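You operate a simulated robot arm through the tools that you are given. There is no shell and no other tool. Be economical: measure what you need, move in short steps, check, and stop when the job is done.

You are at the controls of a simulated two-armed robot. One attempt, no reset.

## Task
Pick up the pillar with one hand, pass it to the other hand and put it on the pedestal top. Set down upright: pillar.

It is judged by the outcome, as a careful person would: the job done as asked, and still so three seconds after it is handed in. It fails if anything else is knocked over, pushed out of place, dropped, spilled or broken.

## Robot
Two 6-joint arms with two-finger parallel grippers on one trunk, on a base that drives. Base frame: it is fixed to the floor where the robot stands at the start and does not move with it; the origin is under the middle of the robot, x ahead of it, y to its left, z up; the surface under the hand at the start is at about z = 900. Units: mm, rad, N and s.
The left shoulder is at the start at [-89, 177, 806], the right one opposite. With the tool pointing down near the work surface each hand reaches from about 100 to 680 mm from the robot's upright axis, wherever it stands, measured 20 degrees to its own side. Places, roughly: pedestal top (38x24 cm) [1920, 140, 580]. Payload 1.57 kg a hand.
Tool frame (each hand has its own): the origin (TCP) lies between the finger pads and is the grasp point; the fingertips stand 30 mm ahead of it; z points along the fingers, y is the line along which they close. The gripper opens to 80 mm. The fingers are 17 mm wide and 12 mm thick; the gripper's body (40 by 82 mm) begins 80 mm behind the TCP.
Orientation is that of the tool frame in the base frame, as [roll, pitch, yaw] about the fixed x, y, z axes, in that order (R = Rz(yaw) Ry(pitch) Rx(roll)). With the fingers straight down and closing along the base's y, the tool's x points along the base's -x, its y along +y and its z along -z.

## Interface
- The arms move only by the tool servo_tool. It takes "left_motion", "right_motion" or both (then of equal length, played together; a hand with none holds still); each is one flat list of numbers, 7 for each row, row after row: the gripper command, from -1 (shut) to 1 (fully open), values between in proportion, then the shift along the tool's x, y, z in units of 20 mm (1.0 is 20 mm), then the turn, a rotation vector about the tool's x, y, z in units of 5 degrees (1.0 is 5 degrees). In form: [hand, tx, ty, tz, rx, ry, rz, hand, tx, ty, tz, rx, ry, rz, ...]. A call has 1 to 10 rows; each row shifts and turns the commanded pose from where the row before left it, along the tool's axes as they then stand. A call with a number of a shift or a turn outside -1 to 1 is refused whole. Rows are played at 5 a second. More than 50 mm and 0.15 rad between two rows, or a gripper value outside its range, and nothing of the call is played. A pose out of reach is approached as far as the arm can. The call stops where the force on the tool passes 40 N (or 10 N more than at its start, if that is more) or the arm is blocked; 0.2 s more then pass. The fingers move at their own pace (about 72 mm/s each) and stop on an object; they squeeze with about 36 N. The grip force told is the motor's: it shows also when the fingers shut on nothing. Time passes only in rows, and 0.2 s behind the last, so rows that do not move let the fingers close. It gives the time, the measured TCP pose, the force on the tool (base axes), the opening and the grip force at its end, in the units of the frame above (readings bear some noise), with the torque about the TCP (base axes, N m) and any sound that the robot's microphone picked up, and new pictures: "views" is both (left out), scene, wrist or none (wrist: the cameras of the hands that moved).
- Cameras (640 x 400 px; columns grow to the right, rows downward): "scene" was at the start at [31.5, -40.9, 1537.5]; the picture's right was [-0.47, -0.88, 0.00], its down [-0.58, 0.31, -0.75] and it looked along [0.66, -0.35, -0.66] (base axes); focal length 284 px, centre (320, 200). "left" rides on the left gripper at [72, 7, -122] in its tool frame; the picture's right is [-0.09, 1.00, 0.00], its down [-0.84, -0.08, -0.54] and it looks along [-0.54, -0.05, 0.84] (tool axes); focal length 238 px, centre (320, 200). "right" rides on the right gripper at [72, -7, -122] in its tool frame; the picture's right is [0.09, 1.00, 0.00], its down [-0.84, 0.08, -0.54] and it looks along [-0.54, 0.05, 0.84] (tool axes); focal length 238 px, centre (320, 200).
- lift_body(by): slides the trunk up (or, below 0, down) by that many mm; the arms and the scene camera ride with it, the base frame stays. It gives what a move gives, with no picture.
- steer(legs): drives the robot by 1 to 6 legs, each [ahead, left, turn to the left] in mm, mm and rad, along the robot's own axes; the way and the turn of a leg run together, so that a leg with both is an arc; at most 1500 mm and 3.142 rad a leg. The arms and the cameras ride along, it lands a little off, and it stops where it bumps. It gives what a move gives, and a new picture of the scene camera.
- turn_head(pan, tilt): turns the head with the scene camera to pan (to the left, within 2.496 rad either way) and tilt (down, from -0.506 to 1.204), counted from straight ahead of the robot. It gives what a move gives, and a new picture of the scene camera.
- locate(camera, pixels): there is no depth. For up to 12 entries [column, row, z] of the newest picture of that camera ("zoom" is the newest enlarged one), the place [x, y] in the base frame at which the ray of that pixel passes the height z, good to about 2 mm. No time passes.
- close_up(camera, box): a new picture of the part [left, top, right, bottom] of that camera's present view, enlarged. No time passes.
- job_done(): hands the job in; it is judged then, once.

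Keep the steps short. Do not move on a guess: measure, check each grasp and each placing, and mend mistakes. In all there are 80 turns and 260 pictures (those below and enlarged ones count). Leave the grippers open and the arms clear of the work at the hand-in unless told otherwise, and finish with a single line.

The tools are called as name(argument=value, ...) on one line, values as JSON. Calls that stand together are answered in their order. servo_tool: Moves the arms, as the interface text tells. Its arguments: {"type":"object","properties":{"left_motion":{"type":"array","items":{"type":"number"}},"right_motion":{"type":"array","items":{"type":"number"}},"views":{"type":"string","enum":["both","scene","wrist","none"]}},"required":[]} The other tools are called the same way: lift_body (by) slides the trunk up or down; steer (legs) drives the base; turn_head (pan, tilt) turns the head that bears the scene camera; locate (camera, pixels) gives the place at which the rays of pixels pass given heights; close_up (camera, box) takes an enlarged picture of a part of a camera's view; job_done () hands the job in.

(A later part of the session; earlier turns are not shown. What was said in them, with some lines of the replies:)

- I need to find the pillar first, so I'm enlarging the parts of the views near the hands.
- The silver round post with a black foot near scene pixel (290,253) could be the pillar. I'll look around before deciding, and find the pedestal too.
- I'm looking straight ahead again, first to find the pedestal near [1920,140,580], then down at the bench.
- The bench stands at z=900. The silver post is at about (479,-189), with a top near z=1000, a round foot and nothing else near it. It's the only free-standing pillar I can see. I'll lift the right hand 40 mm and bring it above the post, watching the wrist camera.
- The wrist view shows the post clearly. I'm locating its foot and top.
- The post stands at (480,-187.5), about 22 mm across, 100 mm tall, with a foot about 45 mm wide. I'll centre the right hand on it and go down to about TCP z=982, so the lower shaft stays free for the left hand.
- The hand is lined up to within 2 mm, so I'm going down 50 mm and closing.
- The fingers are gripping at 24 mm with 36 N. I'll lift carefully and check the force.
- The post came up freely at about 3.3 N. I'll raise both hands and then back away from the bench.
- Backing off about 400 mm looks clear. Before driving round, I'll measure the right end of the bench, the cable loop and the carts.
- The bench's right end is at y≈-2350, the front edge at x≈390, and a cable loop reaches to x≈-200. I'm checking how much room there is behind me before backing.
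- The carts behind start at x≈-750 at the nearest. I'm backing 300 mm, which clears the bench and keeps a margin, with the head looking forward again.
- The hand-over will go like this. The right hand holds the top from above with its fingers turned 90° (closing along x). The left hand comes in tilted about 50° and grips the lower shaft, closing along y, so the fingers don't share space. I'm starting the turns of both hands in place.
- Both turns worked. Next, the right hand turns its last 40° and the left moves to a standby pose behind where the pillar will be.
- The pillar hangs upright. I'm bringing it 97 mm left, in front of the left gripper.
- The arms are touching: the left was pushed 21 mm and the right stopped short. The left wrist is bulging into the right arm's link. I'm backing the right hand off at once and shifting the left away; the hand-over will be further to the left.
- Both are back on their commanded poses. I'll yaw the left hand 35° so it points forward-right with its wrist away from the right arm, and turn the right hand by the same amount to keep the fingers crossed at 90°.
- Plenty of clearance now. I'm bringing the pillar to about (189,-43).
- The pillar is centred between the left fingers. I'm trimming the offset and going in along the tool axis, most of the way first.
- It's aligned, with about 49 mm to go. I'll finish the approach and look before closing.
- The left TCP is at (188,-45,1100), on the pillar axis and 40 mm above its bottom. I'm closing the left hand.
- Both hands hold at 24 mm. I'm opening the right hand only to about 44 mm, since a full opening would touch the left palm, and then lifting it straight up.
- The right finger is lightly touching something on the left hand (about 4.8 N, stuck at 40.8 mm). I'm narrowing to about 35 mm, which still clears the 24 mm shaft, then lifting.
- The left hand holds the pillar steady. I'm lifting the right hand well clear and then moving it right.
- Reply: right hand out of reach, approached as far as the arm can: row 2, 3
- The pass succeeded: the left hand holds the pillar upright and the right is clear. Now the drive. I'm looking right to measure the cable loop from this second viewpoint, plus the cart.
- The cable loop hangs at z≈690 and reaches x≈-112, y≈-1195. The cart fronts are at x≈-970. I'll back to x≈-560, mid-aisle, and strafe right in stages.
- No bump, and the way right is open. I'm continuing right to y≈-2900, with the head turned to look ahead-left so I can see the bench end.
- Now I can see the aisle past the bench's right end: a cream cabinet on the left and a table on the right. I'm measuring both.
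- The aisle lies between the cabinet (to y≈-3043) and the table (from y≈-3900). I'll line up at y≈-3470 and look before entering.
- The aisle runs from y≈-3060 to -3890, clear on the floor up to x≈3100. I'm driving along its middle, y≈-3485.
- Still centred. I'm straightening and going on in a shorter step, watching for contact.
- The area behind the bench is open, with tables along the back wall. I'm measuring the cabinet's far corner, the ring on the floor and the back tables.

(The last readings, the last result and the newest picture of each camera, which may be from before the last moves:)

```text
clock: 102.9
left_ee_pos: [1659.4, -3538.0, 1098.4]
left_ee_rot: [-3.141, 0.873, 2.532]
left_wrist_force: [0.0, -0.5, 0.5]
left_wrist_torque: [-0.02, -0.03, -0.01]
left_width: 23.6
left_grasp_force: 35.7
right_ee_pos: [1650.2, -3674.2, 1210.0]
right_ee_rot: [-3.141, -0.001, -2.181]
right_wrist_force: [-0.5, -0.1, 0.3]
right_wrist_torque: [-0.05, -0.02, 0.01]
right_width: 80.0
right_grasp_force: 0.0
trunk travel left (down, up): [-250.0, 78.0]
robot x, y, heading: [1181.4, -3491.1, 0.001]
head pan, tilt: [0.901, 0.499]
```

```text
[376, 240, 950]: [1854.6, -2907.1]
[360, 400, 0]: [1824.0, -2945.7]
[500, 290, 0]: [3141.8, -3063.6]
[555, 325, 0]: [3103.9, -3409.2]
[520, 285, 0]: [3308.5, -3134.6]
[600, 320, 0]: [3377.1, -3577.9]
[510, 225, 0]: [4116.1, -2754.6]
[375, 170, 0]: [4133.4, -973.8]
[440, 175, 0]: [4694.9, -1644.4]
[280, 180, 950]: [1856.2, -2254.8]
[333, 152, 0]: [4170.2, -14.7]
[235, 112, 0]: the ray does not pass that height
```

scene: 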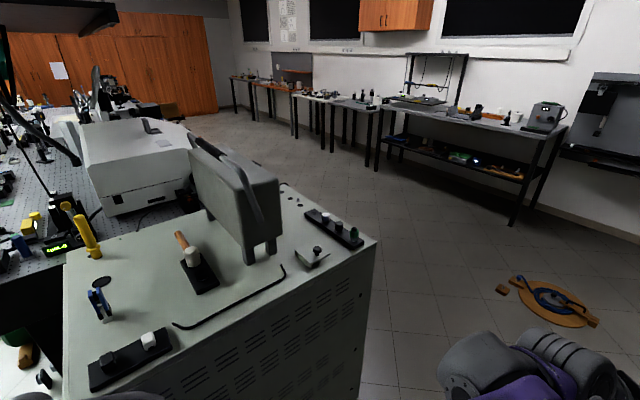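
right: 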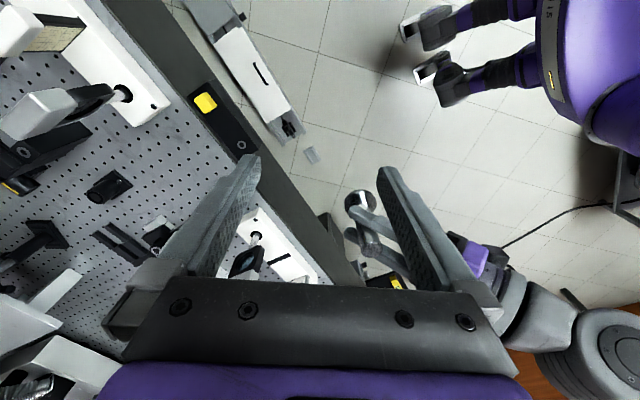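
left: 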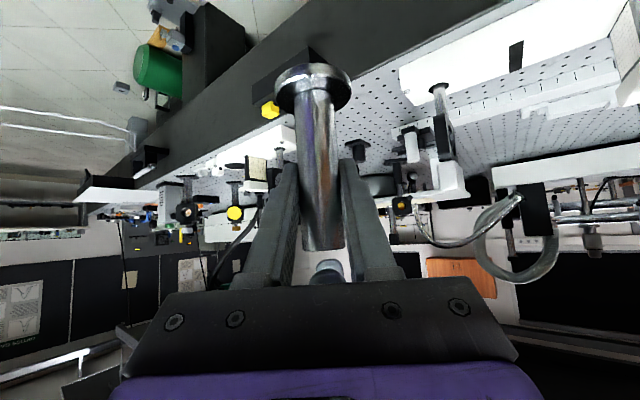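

The cabinet ends at x≈1856 and the floor ring starts at x≈3100. I'm going to x≈2450, then turning left to face along the back of the bench.

steer(legs=[[1270, 0, 0], [0, 0, 1.57]])

turn_head(pan=0.1, tilt=0.45)

```text
clock: 113.3
left_ee_pos: [2538.4, -3006.0, 1099.7]
left_ee_rot: [-3.141, 0.872, -2.175]
left_wrist_force: [-0.6, -0.5, 0.6]
left_wrist_torque: [-0.02, 0.01, 0.01]
left_width: 23.3
left_grasp_force: 35.8
right_ee_pos: [2675.1, -3015.4, 1209.9]
right_ee_rot: [-3.141, -0.001, -0.606]
right_wrist_force: [0.2, -0.3, -0.3]
right_wrist_torque: [0.02, -0.01, 0.02]
right_width: 79.7
right_grasp_force: 0.1
trunk travel left (down, up): [-250.0, 78.0]
robot x, y, heading: [2492.7, -3486.2, 1.575]
head pan, tilt: [0.901, 0.499]
```

scene: 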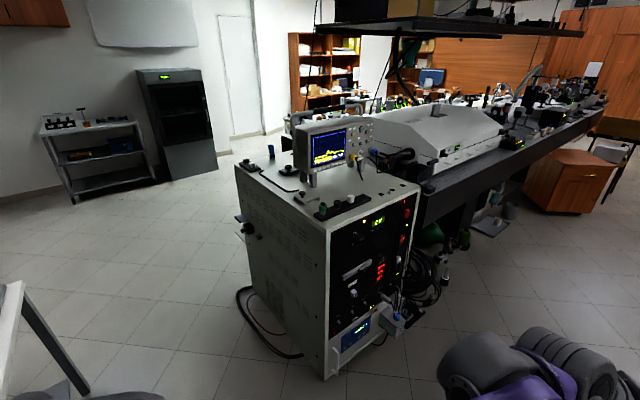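

```text
clock: 114.5
left_ee_pos: [2537.5, -3005.9, 1100.2]
left_ee_rot: [-3.141, 0.873, -2.175]
left_wrist_force: [-0.2, 1.0, 0.4]
left_wrist_torque: [0.01, 0.06, -0.01]
left_width: 23.7
left_grasp_force: 35.5
right_ee_pos: [2675.4, -3015.1, 1210.6]
right_ee_rot: [3.14, 0.0, -0.606]
right_wrist_force: [1.0, 0.1, 0.2]
right_wrist_torque: [0.01, -0.02, 0.02]
right_width: 80.0
right_grasp_force: 0.1
trunk travel left (down, up): [-250.0, 78.0]
robot x, y, heading: [2496.0, -3483.5, 1.574]
head pan, tilt: [0.099, 0.45]
```

scene: 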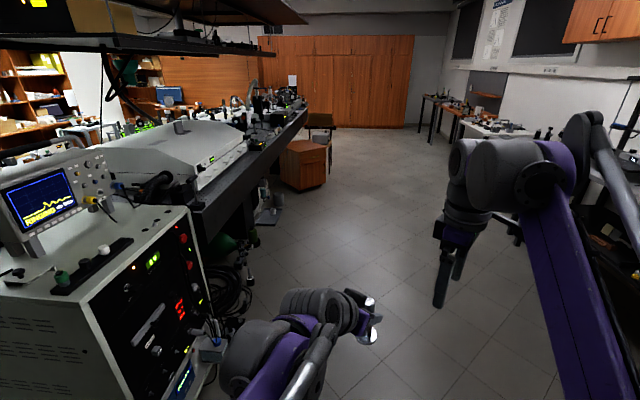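

The small wooden drawer unit at pixel (305,160) matches the pedestal. I'm measuring it.

close_up(camera="scene", box=[220, 90, 420, 215])

locate(camera="scene", pixels=[[303, 152, 580], [327, 147, 580], [285, 145, 580], [308, 142, 580], [302, 190, 0], [325, 180, 0], [260, 220, 0], [240, 255, 0], [250, 300, 0], [200, 330, 0]])

```text
3.20 times, centred on (320, 152) of scene
```

zoom: 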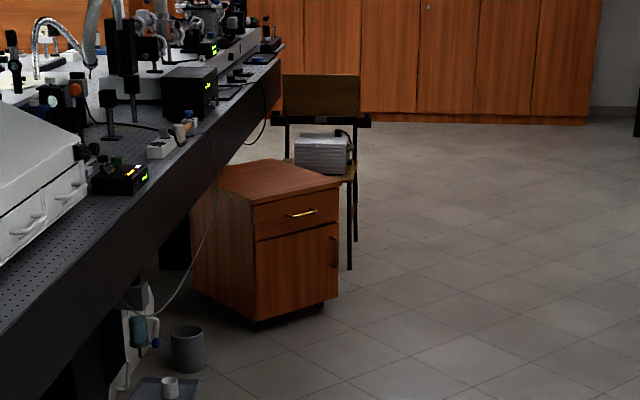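

```text
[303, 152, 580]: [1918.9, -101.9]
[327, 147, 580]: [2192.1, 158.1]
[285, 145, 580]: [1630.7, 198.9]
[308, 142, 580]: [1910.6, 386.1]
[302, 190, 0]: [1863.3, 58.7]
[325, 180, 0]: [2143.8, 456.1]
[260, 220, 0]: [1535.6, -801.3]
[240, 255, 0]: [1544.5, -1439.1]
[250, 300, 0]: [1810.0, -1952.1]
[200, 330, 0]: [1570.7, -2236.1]
```

The pedestal top is confirmed: a diamond centred near (1915,155), turned about 45°, with a chair behind it. I'm driving along the clear aisle at x≈2490 to y≈-500.

steer(legs=[[1500, 0, 0], [1450, 0, 0]])

turn_head(pan=0.6, tilt=0.75)

```text
clock: 128.7
left_ee_pos: [2615.4, -52.3, 1100.5]
left_ee_rot: [3.14, 0.872, -2.215]
left_wrist_force: [-1.0, 0.7, 0.4]
left_wrist_torque: [0.01, -0.01, -0.02]
left_width: 23.8
left_grasp_force: 35.8
right_ee_pos: [2752.9, -66.6, 1210.8]
right_ee_rot: [3.141, 0.001, -0.647]
right_wrist_force: [0.2, -0.3, -0.7]
right_wrist_torque: [-0.02, 0.02, 0.0]
right_width: 79.9
right_grasp_force: 0.0
trunk travel left (down, up): [-250.0, 78.0]
robot x, y, heading: [2553.8, -529.6, 1.537]
head pan, tilt: [0.099, 0.45]
```

scene: 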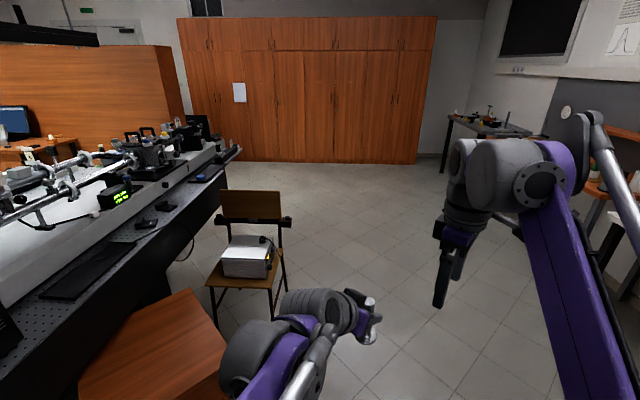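

```text
clock: 129.7
left_ee_pos: [2616.2, -50.8, 1098.8]
left_ee_rot: [-3.141, 0.872, -2.217]
left_wrist_force: [-0.2, 0.4, -0.4]
left_wrist_torque: [-0.04, 0.0, 0.01]
left_width: 23.5
left_grasp_force: 35.6
right_ee_pos: [2753.4, -67.7, 1210.4]
right_ee_rot: [-3.14, 0.001, -0.644]
right_wrist_force: [-0.8, 0.3, 0.2]
right_wrist_torque: [-0.01, -0.01, 0.0]
right_width: 80.1
right_grasp_force: 0.1
trunk travel left (down, up): [-250.0, 78.0]
robot x, y, heading: [2554.4, -530.5, 1.528]
head pan, tilt: [0.6, 0.75]
```

scene: 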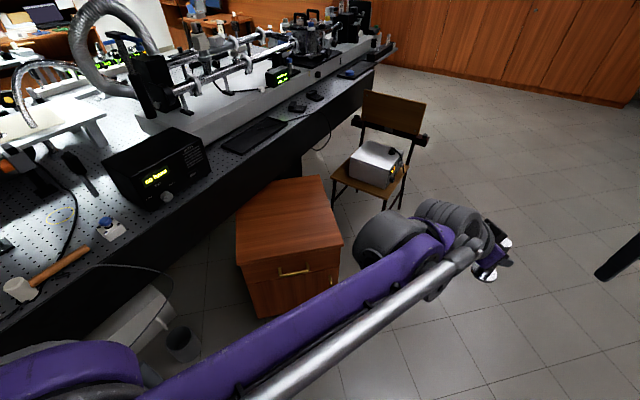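

close_up(camera="scene", box=[210, 150, 370, 340])

locate(camera="scene", pixels=[[237, 265, 580], [343, 244, 580], [320, 176, 580], [237, 188, 580], [265, 318, 0], [335, 300, 0], [285, 215, 580]])

```text
2.11 times, centred on (290, 245) of scene
```

zoom: 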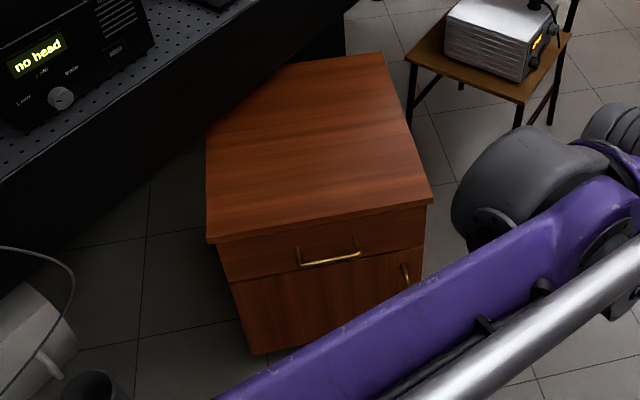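

```text
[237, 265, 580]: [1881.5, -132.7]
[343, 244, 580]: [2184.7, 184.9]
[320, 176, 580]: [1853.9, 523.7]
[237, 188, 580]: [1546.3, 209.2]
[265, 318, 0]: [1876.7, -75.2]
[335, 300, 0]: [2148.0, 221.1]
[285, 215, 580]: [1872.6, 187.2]
```

The front edge runs from (1881,-133) to (2185,185) and the top is at about z=580. I'm turning to face it squarely (heading ≈2.37) and moving to about (2396,-183), which puts the set-down spot (1925,135) 560 mm ahead.

steer(legs=[[0, 0, 0.84], [250, -139, 0]])

turn_head(pan=-0.05, tilt=0.95)

```text
clock: 133.8
left_ee_pos: [2153.9, 105.9, 1099.7]
left_ee_rot: [3.141, 0.871, -1.37]
left_wrist_force: [-0.5, 1.0, -0.2]
left_wrist_torque: [-0.03, 0.02, -0.02]
left_width: 23.7
left_grasp_force: 35.8
right_ee_pos: [2257.3, 199.3, 1209.9]
right_ee_rot: [3.141, 0.001, 0.202]
right_wrist_force: [-0.1, -0.4, 0.8]
right_wrist_torque: [-0.02, 0.02, 0.05]
right_width: 79.8
right_grasp_force: 0.1
trunk travel left (down, up): [-250.0, 78.0]
robot x, y, heading: [2469.2, -258.8, 2.384]
head pan, tilt: [0.6, 0.75]
```

scene: 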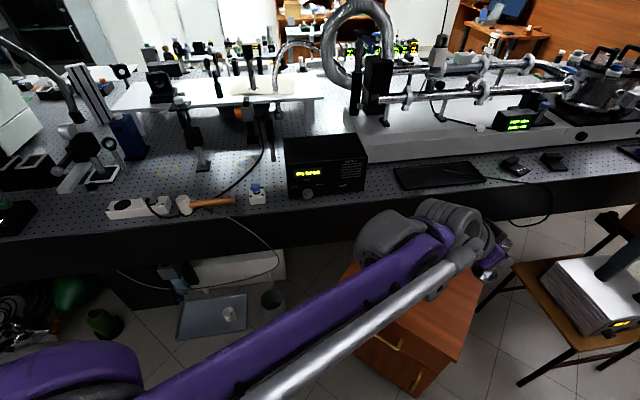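

```text
clock: 134.9
left_ee_pos: [2153.6, 105.2, 1099.9]
left_ee_rot: [3.141, 0.873, -1.369]
left_wrist_force: [0.1, 0.0, -0.4]
left_wrist_torque: [-0.01, 0.0, -0.02]
left_width: 23.8
left_grasp_force: 36.2
right_ee_pos: [2256.4, 198.8, 1210.6]
right_ee_rot: [3.141, -0.002, 0.202]
right_wrist_force: [-1.0, 0.0, 0.4]
right_wrist_torque: [-0.02, 0.0, -0.04]
right_width: 80.1
right_grasp_force: 0.1
trunk travel left (down, up): [-250.0, 78.0]
robot x, y, heading: [2473.0, -257.3, 2.381]
head pan, tilt: [-0.051, 0.949]
```

scene: 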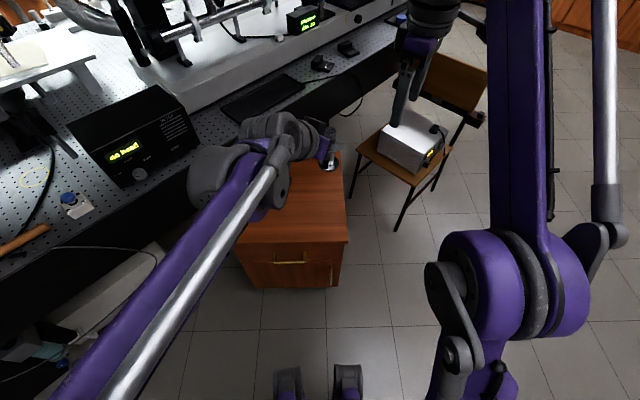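

locate(camera="scene", pixels=[[288, 366, 100], [348, 364, 100], [348, 364, 0], [236, 244, 580], [348, 241, 580], [340, 153, 580], [255, 287, 40], [338, 288, 40], [417, 52, 850], [486, 72, 850], [445, 130, 600]])

close_up(camera="scene", box=[220, 100, 420, 300])

```text
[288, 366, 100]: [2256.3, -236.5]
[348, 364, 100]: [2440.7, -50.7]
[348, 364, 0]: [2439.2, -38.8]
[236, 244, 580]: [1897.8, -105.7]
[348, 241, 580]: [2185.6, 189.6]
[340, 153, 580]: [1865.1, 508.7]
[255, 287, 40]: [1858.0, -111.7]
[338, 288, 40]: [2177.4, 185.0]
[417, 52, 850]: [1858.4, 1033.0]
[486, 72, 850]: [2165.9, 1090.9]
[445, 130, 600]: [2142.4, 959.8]
```

```text
2.00 times, centred on (320, 200) of scene
```

zoom: 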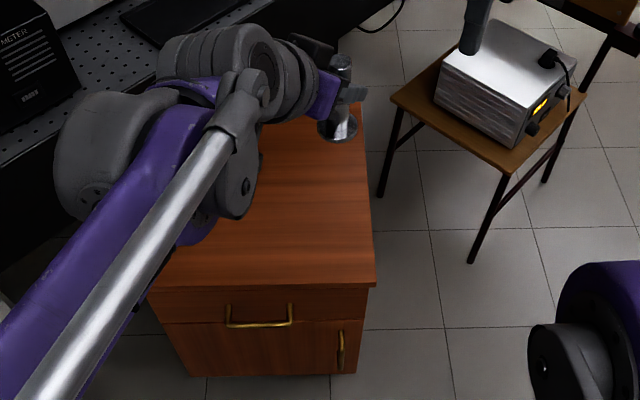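

The top height checks out, the front edge is about 519 mm ahead, and the base front reaches only about 170 mm. I'm moving 130 mm ahead and 20 mm left, then lowering the trunk 250 mm (the pillar bottom would then be at about 810).

steer(legs=[[130, 20, 0]])

lift_body(by=-245)

servo_tool(left_motion=[-1, 0, 0, 0, 0, 0, 0], views="both")

```text
clock: 136.2
left_ee_pos: [2046.1, 181.0, 1098.9]
left_ee_rot: [3.14, 0.872, -1.372]
left_wrist_force: [-0.1, -0.7, -2.8]
left_wrist_torque: [0.0, 0.04, -0.02]
left_width: 23.3
left_grasp_force: 35.4
right_ee_pos: [2149.3, 273.9, 1211.4]
right_ee_rot: [-3.141, 0.0, 0.198]
right_wrist_force: [-0.2, 0.8, 0.0]
right_wrist_torque: [-0.03, 0.01, -0.01]
right_width: 79.9
right_grasp_force: 0.1
trunk travel left (down, up): [-250.0, 78.0]
robot x, y, heading: [2362.5, -186.5, 2.376]
head pan, tilt: [-0.051, 0.949]
```

scene: 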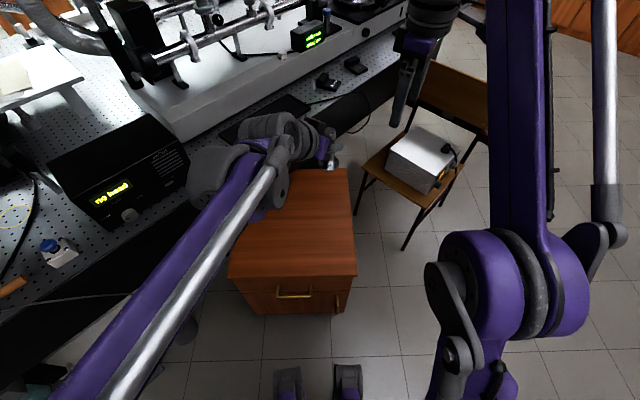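

```text
clock: 138.7
left_ee_pos: [2046.2, 181.2, 855.6]
left_ee_rot: [3.142, 0.873, -1.372]
left_wrist_force: [0.4, 0.4, -3.2]
left_wrist_torque: [0.01, 0.01, -0.05]
left_width: 23.5
left_grasp_force: 35.6
right_ee_pos: [2148.1, 274.9, 965.4]
right_ee_rot: [3.141, 0.0, 0.199]
right_wrist_force: [0.0, 0.0, -0.3]
right_wrist_torque: [0.01, 0.04, 0.0]
right_width: 80.0
right_grasp_force: 0.0
trunk travel left (down, up): [-5.0, 323.0]
robot x, y, heading: [2365.7, -180.8, 2.38]
head pan, tilt: [-0.051, 0.949]
```

```text
clock: 139.1
left_ee_pos: [2046.8, 181.7, 855.4]
left_ee_rot: [3.141, 0.872, -1.373]
left_wrist_force: [0.3, -0.3, -2.7]
left_wrist_torque: [-0.02, 0.01, 0.04]
left_width: 23.1
left_grasp_force: 36.2
right_ee_pos: [2148.9, 273.6, 965.6]
right_ee_rot: [3.14, -0.001, 0.199]
right_wrist_force: [-0.1, 1.1, 0.1]
right_wrist_torque: [-0.04, -0.01, -0.04]
right_width: 80.1
right_grasp_force: 0.1
trunk travel left (down, up): [-5.0, 323.0]
robot x, y, heading: [2362.1, -182.0, 2.378]
head pan, tilt: [-0.051, 0.949]
```

scene: 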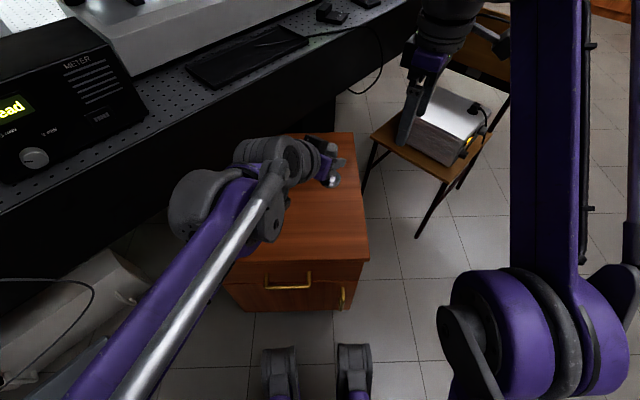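
left: 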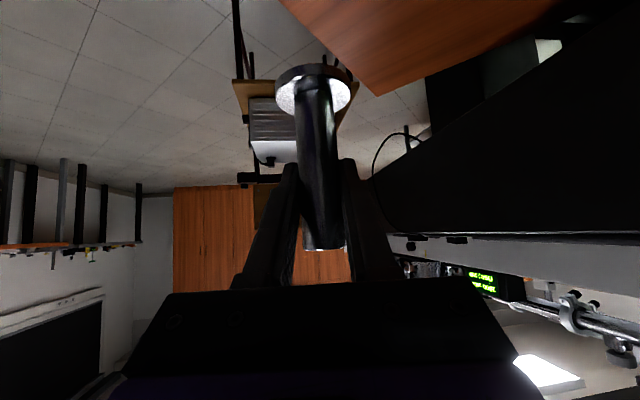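

The trunk is down, with the pillar bottom at about 815. I'm checking the left elbow's clearance to the bench edge before shifting.

locate(camera="scene", pixels=[[100, 175, 900], [230, 115, 900], [175, 195, 850], [175, 195, 950], [175, 230, 850], [353, 133, 580], [370, 262, 580], [300, 150, 580], [233, 265, 580]])

```text
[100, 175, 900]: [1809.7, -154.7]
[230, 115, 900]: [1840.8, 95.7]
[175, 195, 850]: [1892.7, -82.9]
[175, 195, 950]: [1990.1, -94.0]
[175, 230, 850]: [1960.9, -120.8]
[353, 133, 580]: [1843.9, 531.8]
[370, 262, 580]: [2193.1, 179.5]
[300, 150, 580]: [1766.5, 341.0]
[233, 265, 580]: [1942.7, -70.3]
```

The bench's far edge is at x≈1830 and overhangs part of the pedestal, so I'll set the pillar on the open part at about (2010,160). That spot is about 105 mm in from the front edge and close to the given centre. To keep the left elbow off the bench I'm yawing the left hand back 35° and moving the right hand away.

servo_tool(right_motion=[1, 0.82, -0.57, 0, 0, 0, 0, 1, 0.82, -0.57, 0, 0, 0, 0, 1, 0.82, -0.57, 0, 0, 0, 0, 1, 0.82, -0.57, 0, 0, 0, 0, 1, 0, 0, 0, 0, 0, 0, 1, 0, 0, 0, 0, 0, 0, 1, 0, 0, 0, 0, 0, 0], left_motion=[-1, 0, 0, 0, -0.766, 0, -0.643, -1, 0, 0, 0, -0.766, 0, -0.643, -1, 0, 0, 0, -0.766, 0, -0.643, -1, 0, 0, 0, -0.766, 0, -0.643, -1, 0, 0, 0, -0.766, 0, -0.643, -1, 0, 0, 0, -0.766, 0, -0.643, -1, 0, 0, 0, -0.766, 0, -0.643], views="both")

```text
clock: 140.7
left_ee_pos: [2046.5, 181.4, 854.2]
left_ee_rot: [-3.141, 0.873, -0.758]
left_wrist_force: [-0.3, 0.1, -2.6]
left_wrist_torque: [-0.01, -0.02, 0.01]
left_width: 23.6
left_grasp_force: 35.8
right_ee_pos: [2203.7, 331.2, 965.5]
right_ee_rot: [3.141, 0.0, 0.198]
right_wrist_force: [1.0, -0.9, -0.8]
right_wrist_torque: [-0.01, -0.01, 0.01]
right_width: 79.7
right_grasp_force: 0.2
trunk travel left (down, up): [-5.0, 323.0]
robot x, y, heading: [2364.5, -185.0, 2.376]
head pan, tilt: [-0.051, 0.949]
```

scene: 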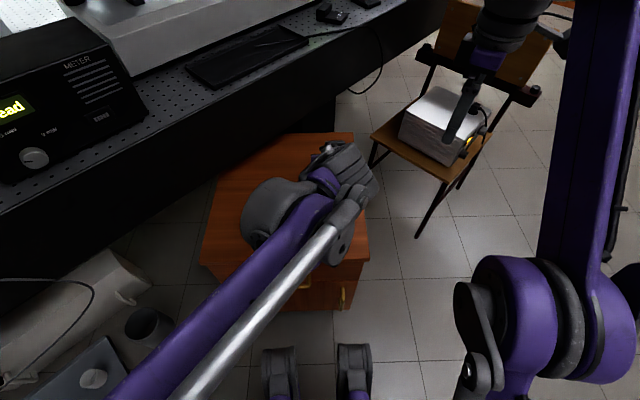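
right: 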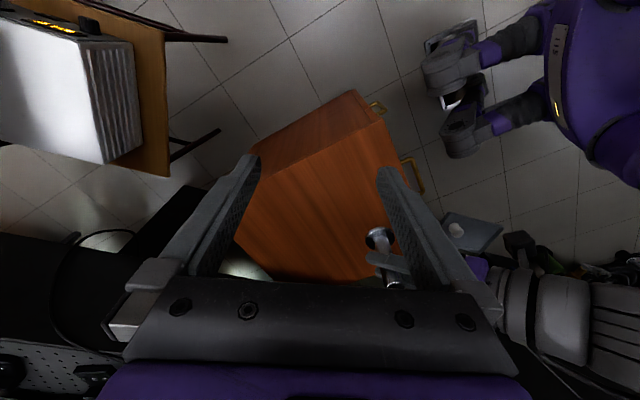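
left: 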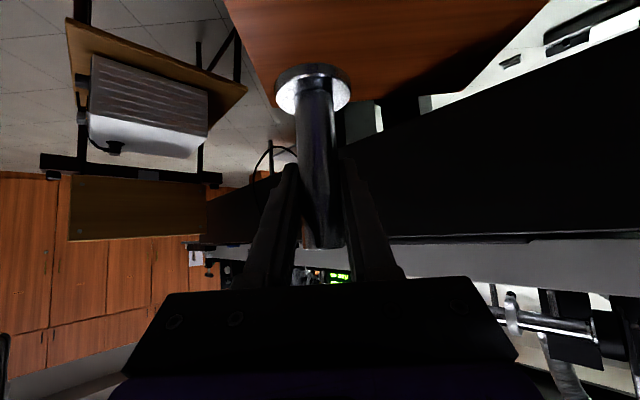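

The elbow is clear, and the right camera sees both the pillar and the pedestal. I'm shifting to (1985,150) and going down 120 mm.

servo_tool(left_motion=[-1, -0.185, 0.805, 0.22, 0, 0, 0, -1, -0.185, 0.805, 0.22, 0, 0, 0, -1, -0.185, 0.805, 0.22, 0, 0, 0, -1, -0.185, 0.805, 0.22, 0, 0, 0, -1, 0.766, 0, 0.643, 0, 0, 0, -1, 0.766, 0, 0.643, 0, 0, 0, -1, 0.766, 0, 0.643, 0, 0, 0, -1, 0.766, 0, 0.643, 0, 0, 0, -1, 0.766, 0, 0.643, 0, 0, 0, -1, 0.766, 0, 0.643, 0, 0, 0], views="both")

close_up(camera="right", box=[200, 80, 520, 300])

```text
clock: 142.9
left_ee_pos: [1984.5, 150.7, 734.2]
left_ee_rot: [3.138, 0.874, -0.759]
left_wrist_force: [-0.4, 0.9, -4.0]
left_wrist_torque: [-0.05, -0.01, -0.01]
left_width: 23.3
left_grasp_force: 35.4
right_ee_pos: [2203.3, 333.1, 966.0]
right_ee_rot: [3.14, 0.0, 0.199]
right_wrist_force: [0.8, -0.3, -0.9]
right_wrist_torque: [-0.01, 0.01, -0.02]
right_width: 80.1
right_grasp_force: 0.0
trunk travel left (down, up): [-5.0, 323.0]
robot x, y, heading: [2362.8, -182.6, 2.38]
head pan, tilt: [-0.051, 0.949]
```

scene: 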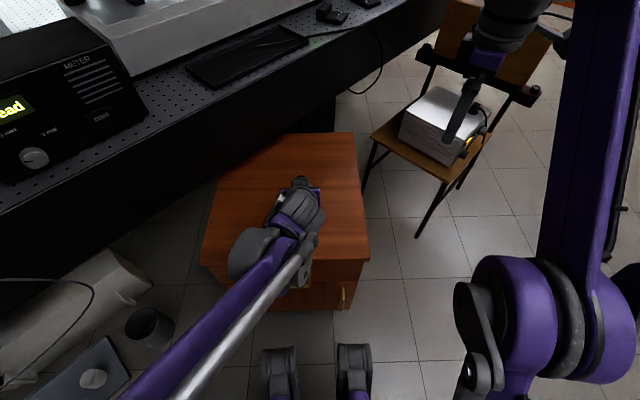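
left: 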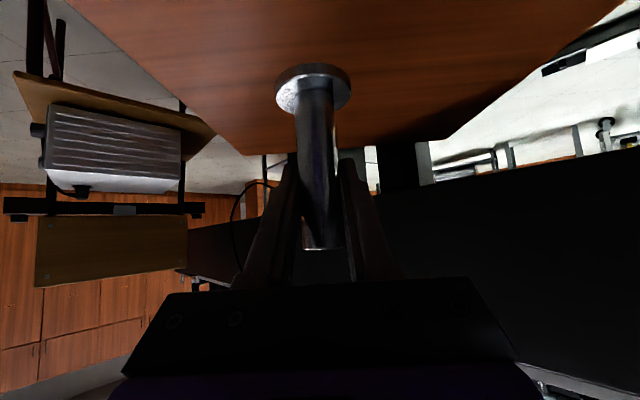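

```text
1.82 times, centred on (360, 190) of right
```

zoom: 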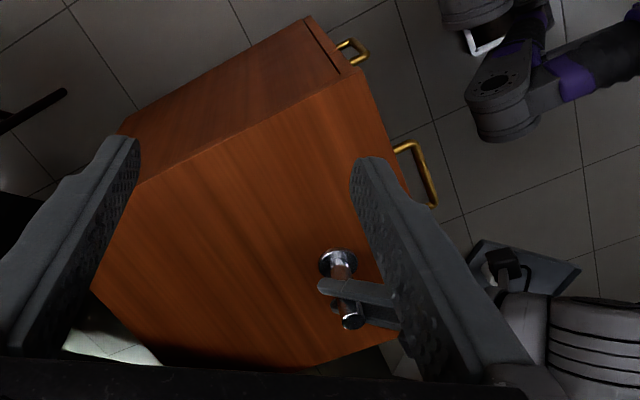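

It's over open tabletop with the bottom at about 695. I'm going down 90 mm more and then inspecting.

servo_tool(left_motion=[-1, 0.69, 0, 0.58, 0, 0, 0, -1, 0.69, 0, 0.58, 0, 0, 0, -1, 0.69, 0, 0.58, 0, 0, 0, -1, 0.69, 0, 0.58, 0, 0, 0, -1, 0.69, 0, 0.58, 0, 0, 0], views="both")

close_up(camera="left", box=[200, 30, 440, 180])

close_up(camera="right", box=[320, 160, 480, 260])

```text
clock: 144.1
left_ee_pos: [1983.0, 150.8, 645.4]
left_ee_rot: [3.139, 0.877, -0.766]
left_wrist_force: [-3.2, -0.3, 22.9]
left_wrist_torque: [0.07, 0.05, 0.04]
left_width: 23.9
left_grasp_force: 36.0
right_ee_pos: [2205.4, 330.8, 966.0]
right_ee_rot: [-3.139, 0.0, 0.199]
right_wrist_force: [-0.6, -0.1, -0.5]
right_wrist_torque: [0.01, -0.01, 0.01]
right_width: 79.8
right_grasp_force: 0.0
trunk travel left (down, up): [-5.0, 323.0]
robot x, y, heading: [2359.3, -182.8, 2.387]
head pan, tilt: [-0.051, 0.949]
```

scene: 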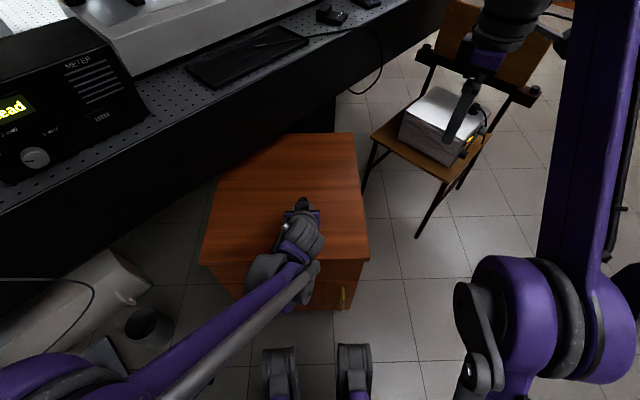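
left: 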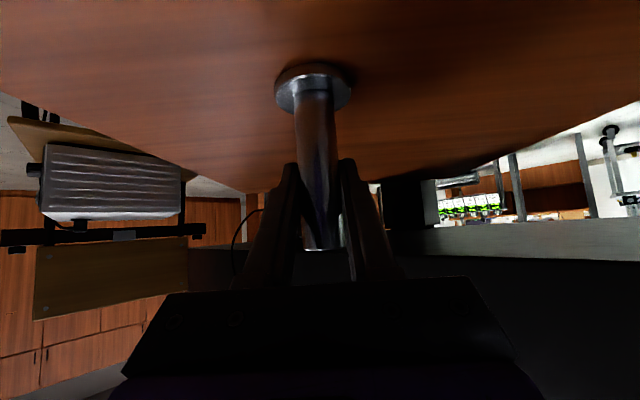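

```text
2.67 times, centred on (320, 105) of left
```

zoom: 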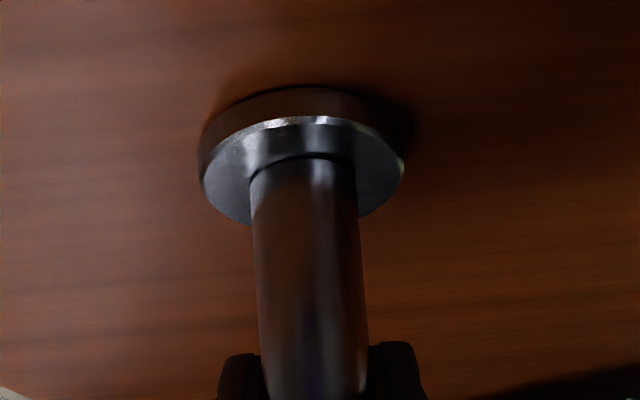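

```text
4.00 times, centred on (400, 210) of right
```

zoom: 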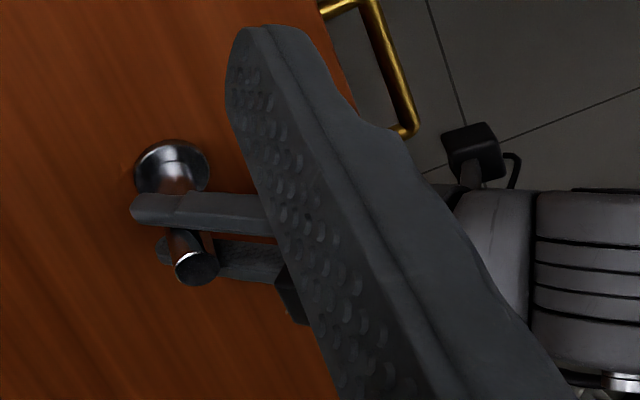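

Contact: 23 N upward with TCP z=645, so the top is at about 605. I'm easing up by about 5 mm of command to take the pressure off.

servo_tool(left_motion=[-1, -0.1, 0, -0.08, 0, 0, 0, -1, -0.08, 0, -0.065, 0, 0, 0, -1, 0, 0, 0, 0, 0, 0], views="wrist")

close_up(camera="left", box=[220, 40, 420, 260])

```text
clock: 144.9
left_ee_pos: [1984.6, 150.7, 648.6]
left_ee_rot: [3.141, 0.872, -0.759]
left_wrist_force: [0.5, 0.3, -2.5]
left_wrist_torque: [-0.01, 0.02, 0.04]
left_width: 23.4
left_grasp_force: 36.0
right_ee_pos: [2203.7, 332.1, 964.7]
right_ee_rot: [-3.141, 0.0, 0.201]
right_wrist_force: [0.4, -0.3, 0.8]
right_wrist_torque: [-0.02, 0.0, 0.04]
right_width: 80.2
right_grasp_force: 0.0
trunk travel left (down, up): [-5.0, 323.0]
robot x, y, heading: [2362.1, -179.4, 2.381]
head pan, tilt: [-0.051, 0.949]
```

left: 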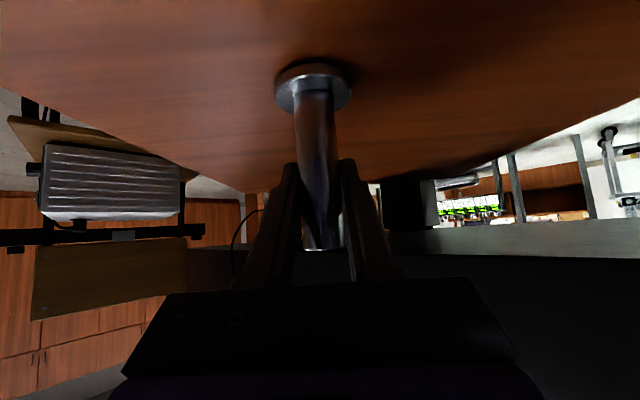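

```text
1.82 times, centred on (320, 150) of left
```

zoom: 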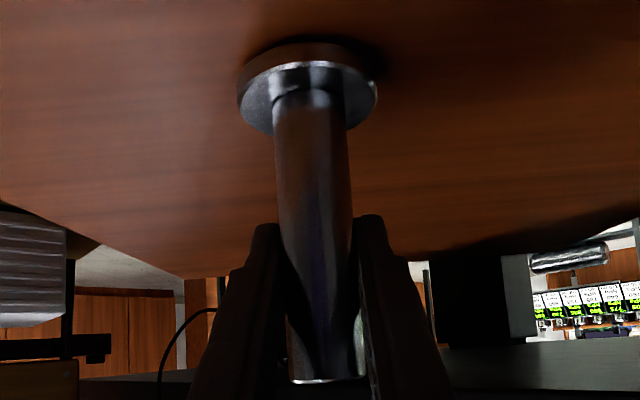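

It's hanging again at -2.5 N, just off the surface. I'm lowering it in 1 mm steps until it sits lightly.

servo_tool(left_motion=[-1, 0.038, 0, 0.032, 0, 0, 0, -1, 0.038, 0, 0.032, 0, 0, 0, -1, 0, 0, 0, 0, 0, 0], views="none")

```text
clock: 145.7
left_ee_pos: [1984.9, 151.7, 646.1]
left_ee_rot: [3.141, 0.873, -0.761]
left_wrist_force: [-0.3, 0.1, -3.0]
left_wrist_torque: [0.01, 0.01, -0.01]
left_width: 23.3
left_grasp_force: 36.2
right_ee_pos: [2203.4, 332.8, 965.8]
right_ee_rot: [3.14, -0.001, 0.198]
right_wrist_force: [0.2, -0.6, 0.2]
right_wrist_torque: [0.03, 0.01, 0.0]
right_width: 80.2
right_grasp_force: 0.1
trunk travel left (down, up): [-5.0, 323.0]
robot x, y, heading: [2366.0, -186.0, 2.38]
head pan, tilt: [-0.051, 0.949]
```

servo_tool(left_motion=[-1, 0.038, 0, 0.032, 0, 0, 0, -1, 0.019, 0, 0.016, 0, 0, 0, -1, 0, 0, 0, 0, 0, 0], views="none")

```text
clock: 146.5
left_ee_pos: [1985.4, 150.8, 645.6]
left_ee_rot: [3.139, 0.876, -0.763]
left_wrist_force: [-3.1, -0.4, 20.7]
left_wrist_torque: [0.27, 0.33, 0.0]
left_width: 23.7
left_grasp_force: 35.4
right_ee_pos: [2204.8, 330.9, 966.0]
right_ee_rot: [-3.14, 0.001, 0.2]
right_wrist_force: [-0.2, 0.2, 0.6]
right_wrist_torque: [0.02, 0.02, -0.03]
right_width: 80.2
right_grasp_force: 0.2
trunk travel left (down, up): [-5.0, 323.0]
robot x, y, heading: [2364.9, -184.9, 2.382]
head pan, tilt: [-0.051, 0.949]
```

servo_tool(left_motion=[-1, -0.025, 0, -0.021, 0, 0, 0, -1, 0, 0, 0, 0, 0, 0], views="none")

close_up(camera="right", box=[330, 170, 430, 240])

close_up(camera="left", box=[260, 50, 380, 125])

```text
clock: 147.1
left_ee_pos: [1985.5, 151.2, 646.8]
left_ee_rot: [3.14, 0.874, -0.761]
left_wrist_force: [-4.5, 3.1, 10.0]
left_wrist_torque: [0.42, 0.48, 0.03]
left_width: 23.6
left_grasp_force: 36.3
right_ee_pos: [2204.4, 333.6, 965.0]
right_ee_rot: [-3.14, 0.001, 0.2]
right_wrist_force: [0.2, 0.0, 0.6]
right_wrist_torque: [-0.02, -0.01, 0.0]
right_width: 79.8
right_grasp_force: 0.0
trunk travel left (down, up): [-5.0, 323.0]
robot x, y, heading: [2363.2, -181.5, 2.375]
head pan, tilt: [-0.051, 0.949]
```

```text
5.71 times, centred on (380, 205) of right
```

zoom: 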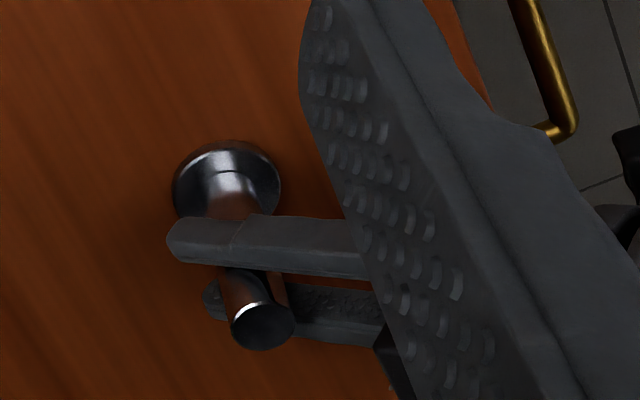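

```text
5.33 times, centred on (320, 88) of left
```

zoom: 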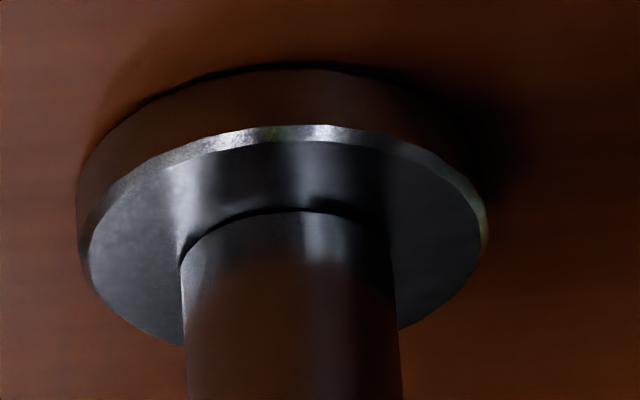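

The foot is resting flat with light contact of about 10 N. I'm opening the left hand without moving it.

servo_tool(left_motion=[0, 0, 0, 0, 0, 0, 0, 1, 0, 0, 0, 0, 0, 0, 1, 0, 0, 0, 0, 0, 0, 1, 0, 0, 0, 0, 0, 0], views="wrist")

close_up(camera="right", box=[320, 160, 440, 240])

```text
clock: 148.1
left_ee_pos: [1985.2, 151.2, 645.2]
left_ee_rot: [3.142, 0.873, -0.76]
left_wrist_force: [-0.7, -0.6, 0.5]
left_wrist_torque: [-0.02, -0.03, -0.03]
left_width: 80.2
left_grasp_force: 0.1
right_ee_pos: [2203.4, 331.4, 965.9]
right_ee_rot: [3.14, 0.0, 0.199]
right_wrist_force: [-0.4, -0.2, 0.3]
right_wrist_torque: [0.0, 0.02, -0.01]
right_width: 79.8
right_grasp_force: 0.1
trunk travel left (down, up): [-5.0, 323.0]
robot x, y, heading: [2363.6, -182.9, 2.385]
head pan, tilt: [-0.051, 0.949]
```

left: 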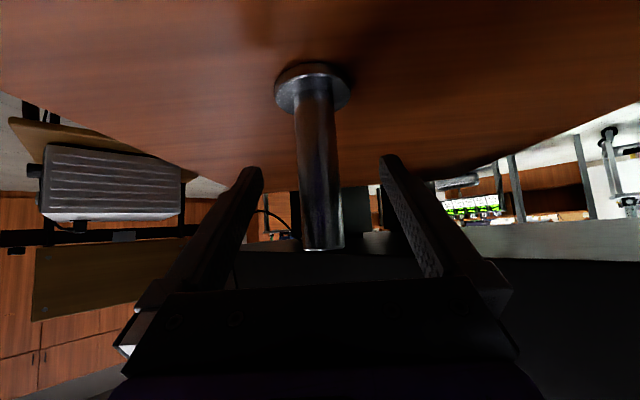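

```text
5.00 times, centred on (380, 200) of right
```

zoom: 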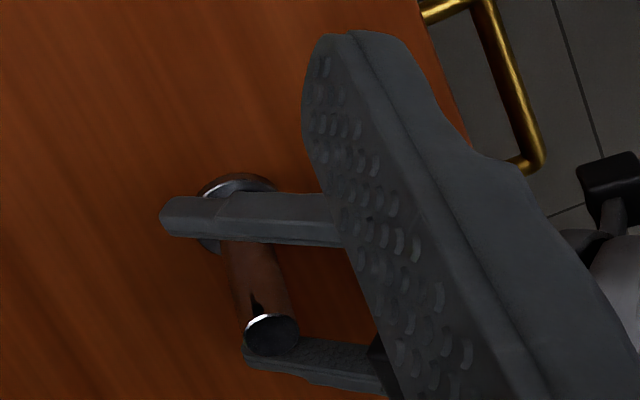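

The pillar stands free between the open fingers. I'm pulling the left hand straight back along its tool axis (up and back).

servo_tool(left_motion=[1, 0, 0, -0.5, 0, 0, 0, 1, 0, 0, -0.8, 0, 0, 0, 1, 0, 0, -1, 0, 0, 0, 1, 0, 0, -1, 0, 0, 0, 1, 0, 0, -1, 0, 0, 0, 1, 0, 0, -1, 0, 0, 0, 1, 0, 0, -1, 0, 0, 0, 1, 0, 0, -1, 0, 0, 0], views="both")

close_up(camera="left", box=[220, 60, 420, 220])

close_up(camera="scene", box=[200, 120, 400, 320])

```text
clock: 149.9
left_ee_pos: [2067.1, 73.6, 740.1]
left_ee_rot: [3.141, 0.872, -0.761]
left_wrist_force: [-0.4, 0.0, -0.2]
left_wrist_torque: [0.0, 0.01, 0.02]
left_width: 80.1
left_grasp_force: 0.0
right_ee_pos: [2203.8, 331.5, 965.6]
right_ee_rot: [-3.141, 0.0, 0.2]
right_wrist_force: [0.5, -0.4, 0.1]
right_wrist_torque: [-0.02, -0.02, 0.02]
right_width: 79.9
right_grasp_force: 0.1
trunk travel left (down, up): [-5.0, 323.0]
robot x, y, heading: [2362.1, -180.6, 2.382]
head pan, tilt: [-0.051, 0.949]
```

scene: 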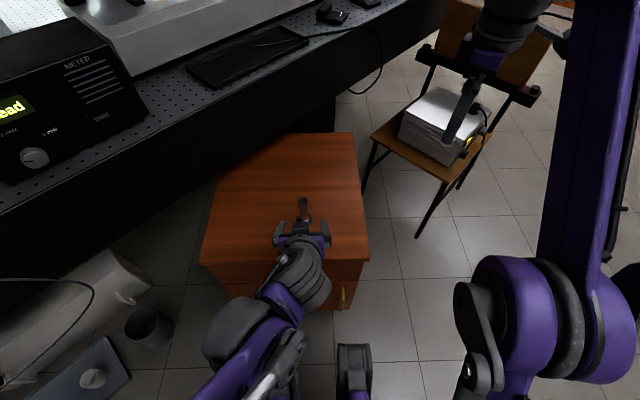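
left: 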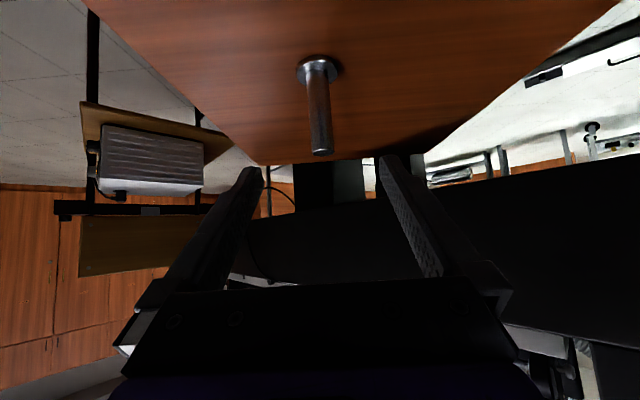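

```text
2.50 times, centred on (320, 140) of left
```

zoom: 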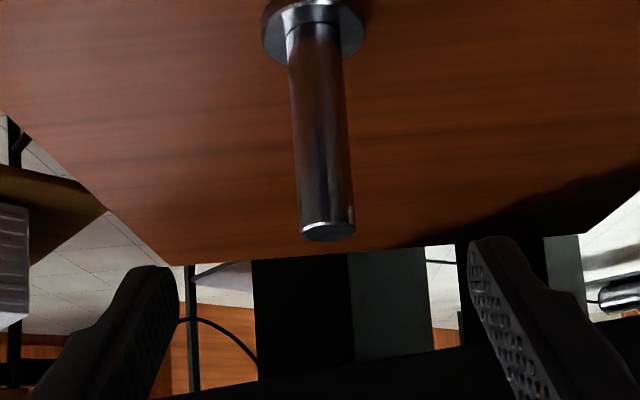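

```text
2.00 times, centred on (300, 220) of scene
```

zoom: 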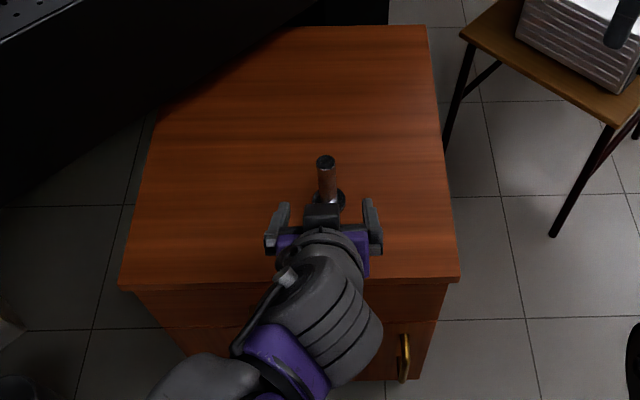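

The pillar stands upright on the pedestal and nothing touches it. I'm backing the robot 250 mm so the arms are well clear, then checking once more.

steer(legs=[[-250, 0, 0]])

close_up(camera="scene", box=[220, 80, 400, 260])

```text
clock: 151.7
left_ee_pos: [2244.9, -95.6, 739.6]
left_ee_rot: [3.141, 0.873, -0.759]
left_wrist_force: [0.7, -0.5, -0.4]
left_wrist_torque: [0.01, -0.03, -0.01]
left_width: 80.0
left_grasp_force: 0.0
right_ee_pos: [2380.7, 161.3, 965.9]
right_ee_rot: [-3.141, 0.0, 0.204]
right_wrist_force: [0.0, -0.5, -0.2]
right_wrist_torque: [0.01, 0.0, 0.02]
right_width: 79.9
right_grasp_force: 0.1
trunk travel left (down, up): [-5.0, 323.0]
robot x, y, heading: [2539.4, -354.0, 2.39]
head pan, tilt: [-0.051, 0.949]
```

scene: 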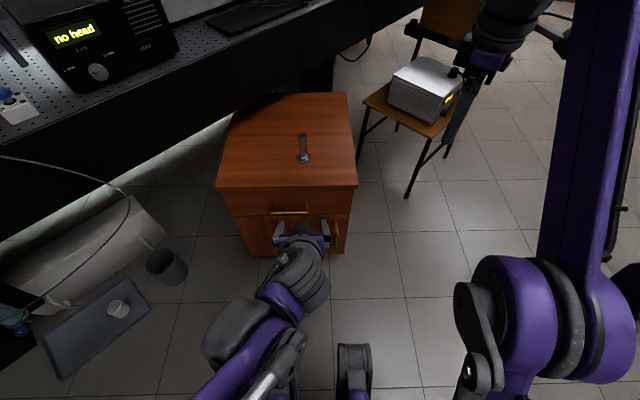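

```text
2.22 times, centred on (310, 170) of scene
```

zoom: 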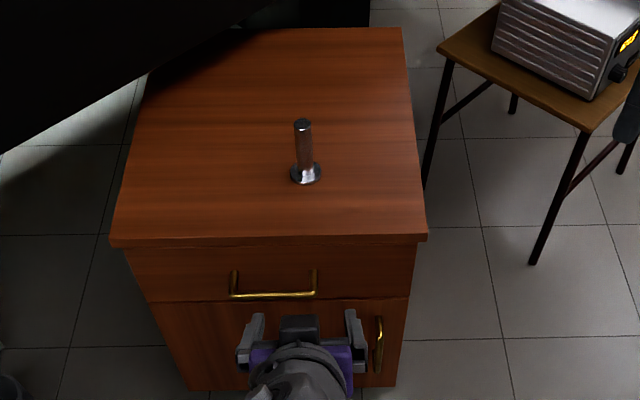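

The pillar stands upright on the pedestal top. Both grippers are open and clear, so I'm handing the job in.

job_done()

```text
The job is handed in.
```

The right hand picked up the pillar and passed it to the left, which set it upright on the pedestal top; the arms brushed each other twice during the pass, but nothing was dropped or knocked over.
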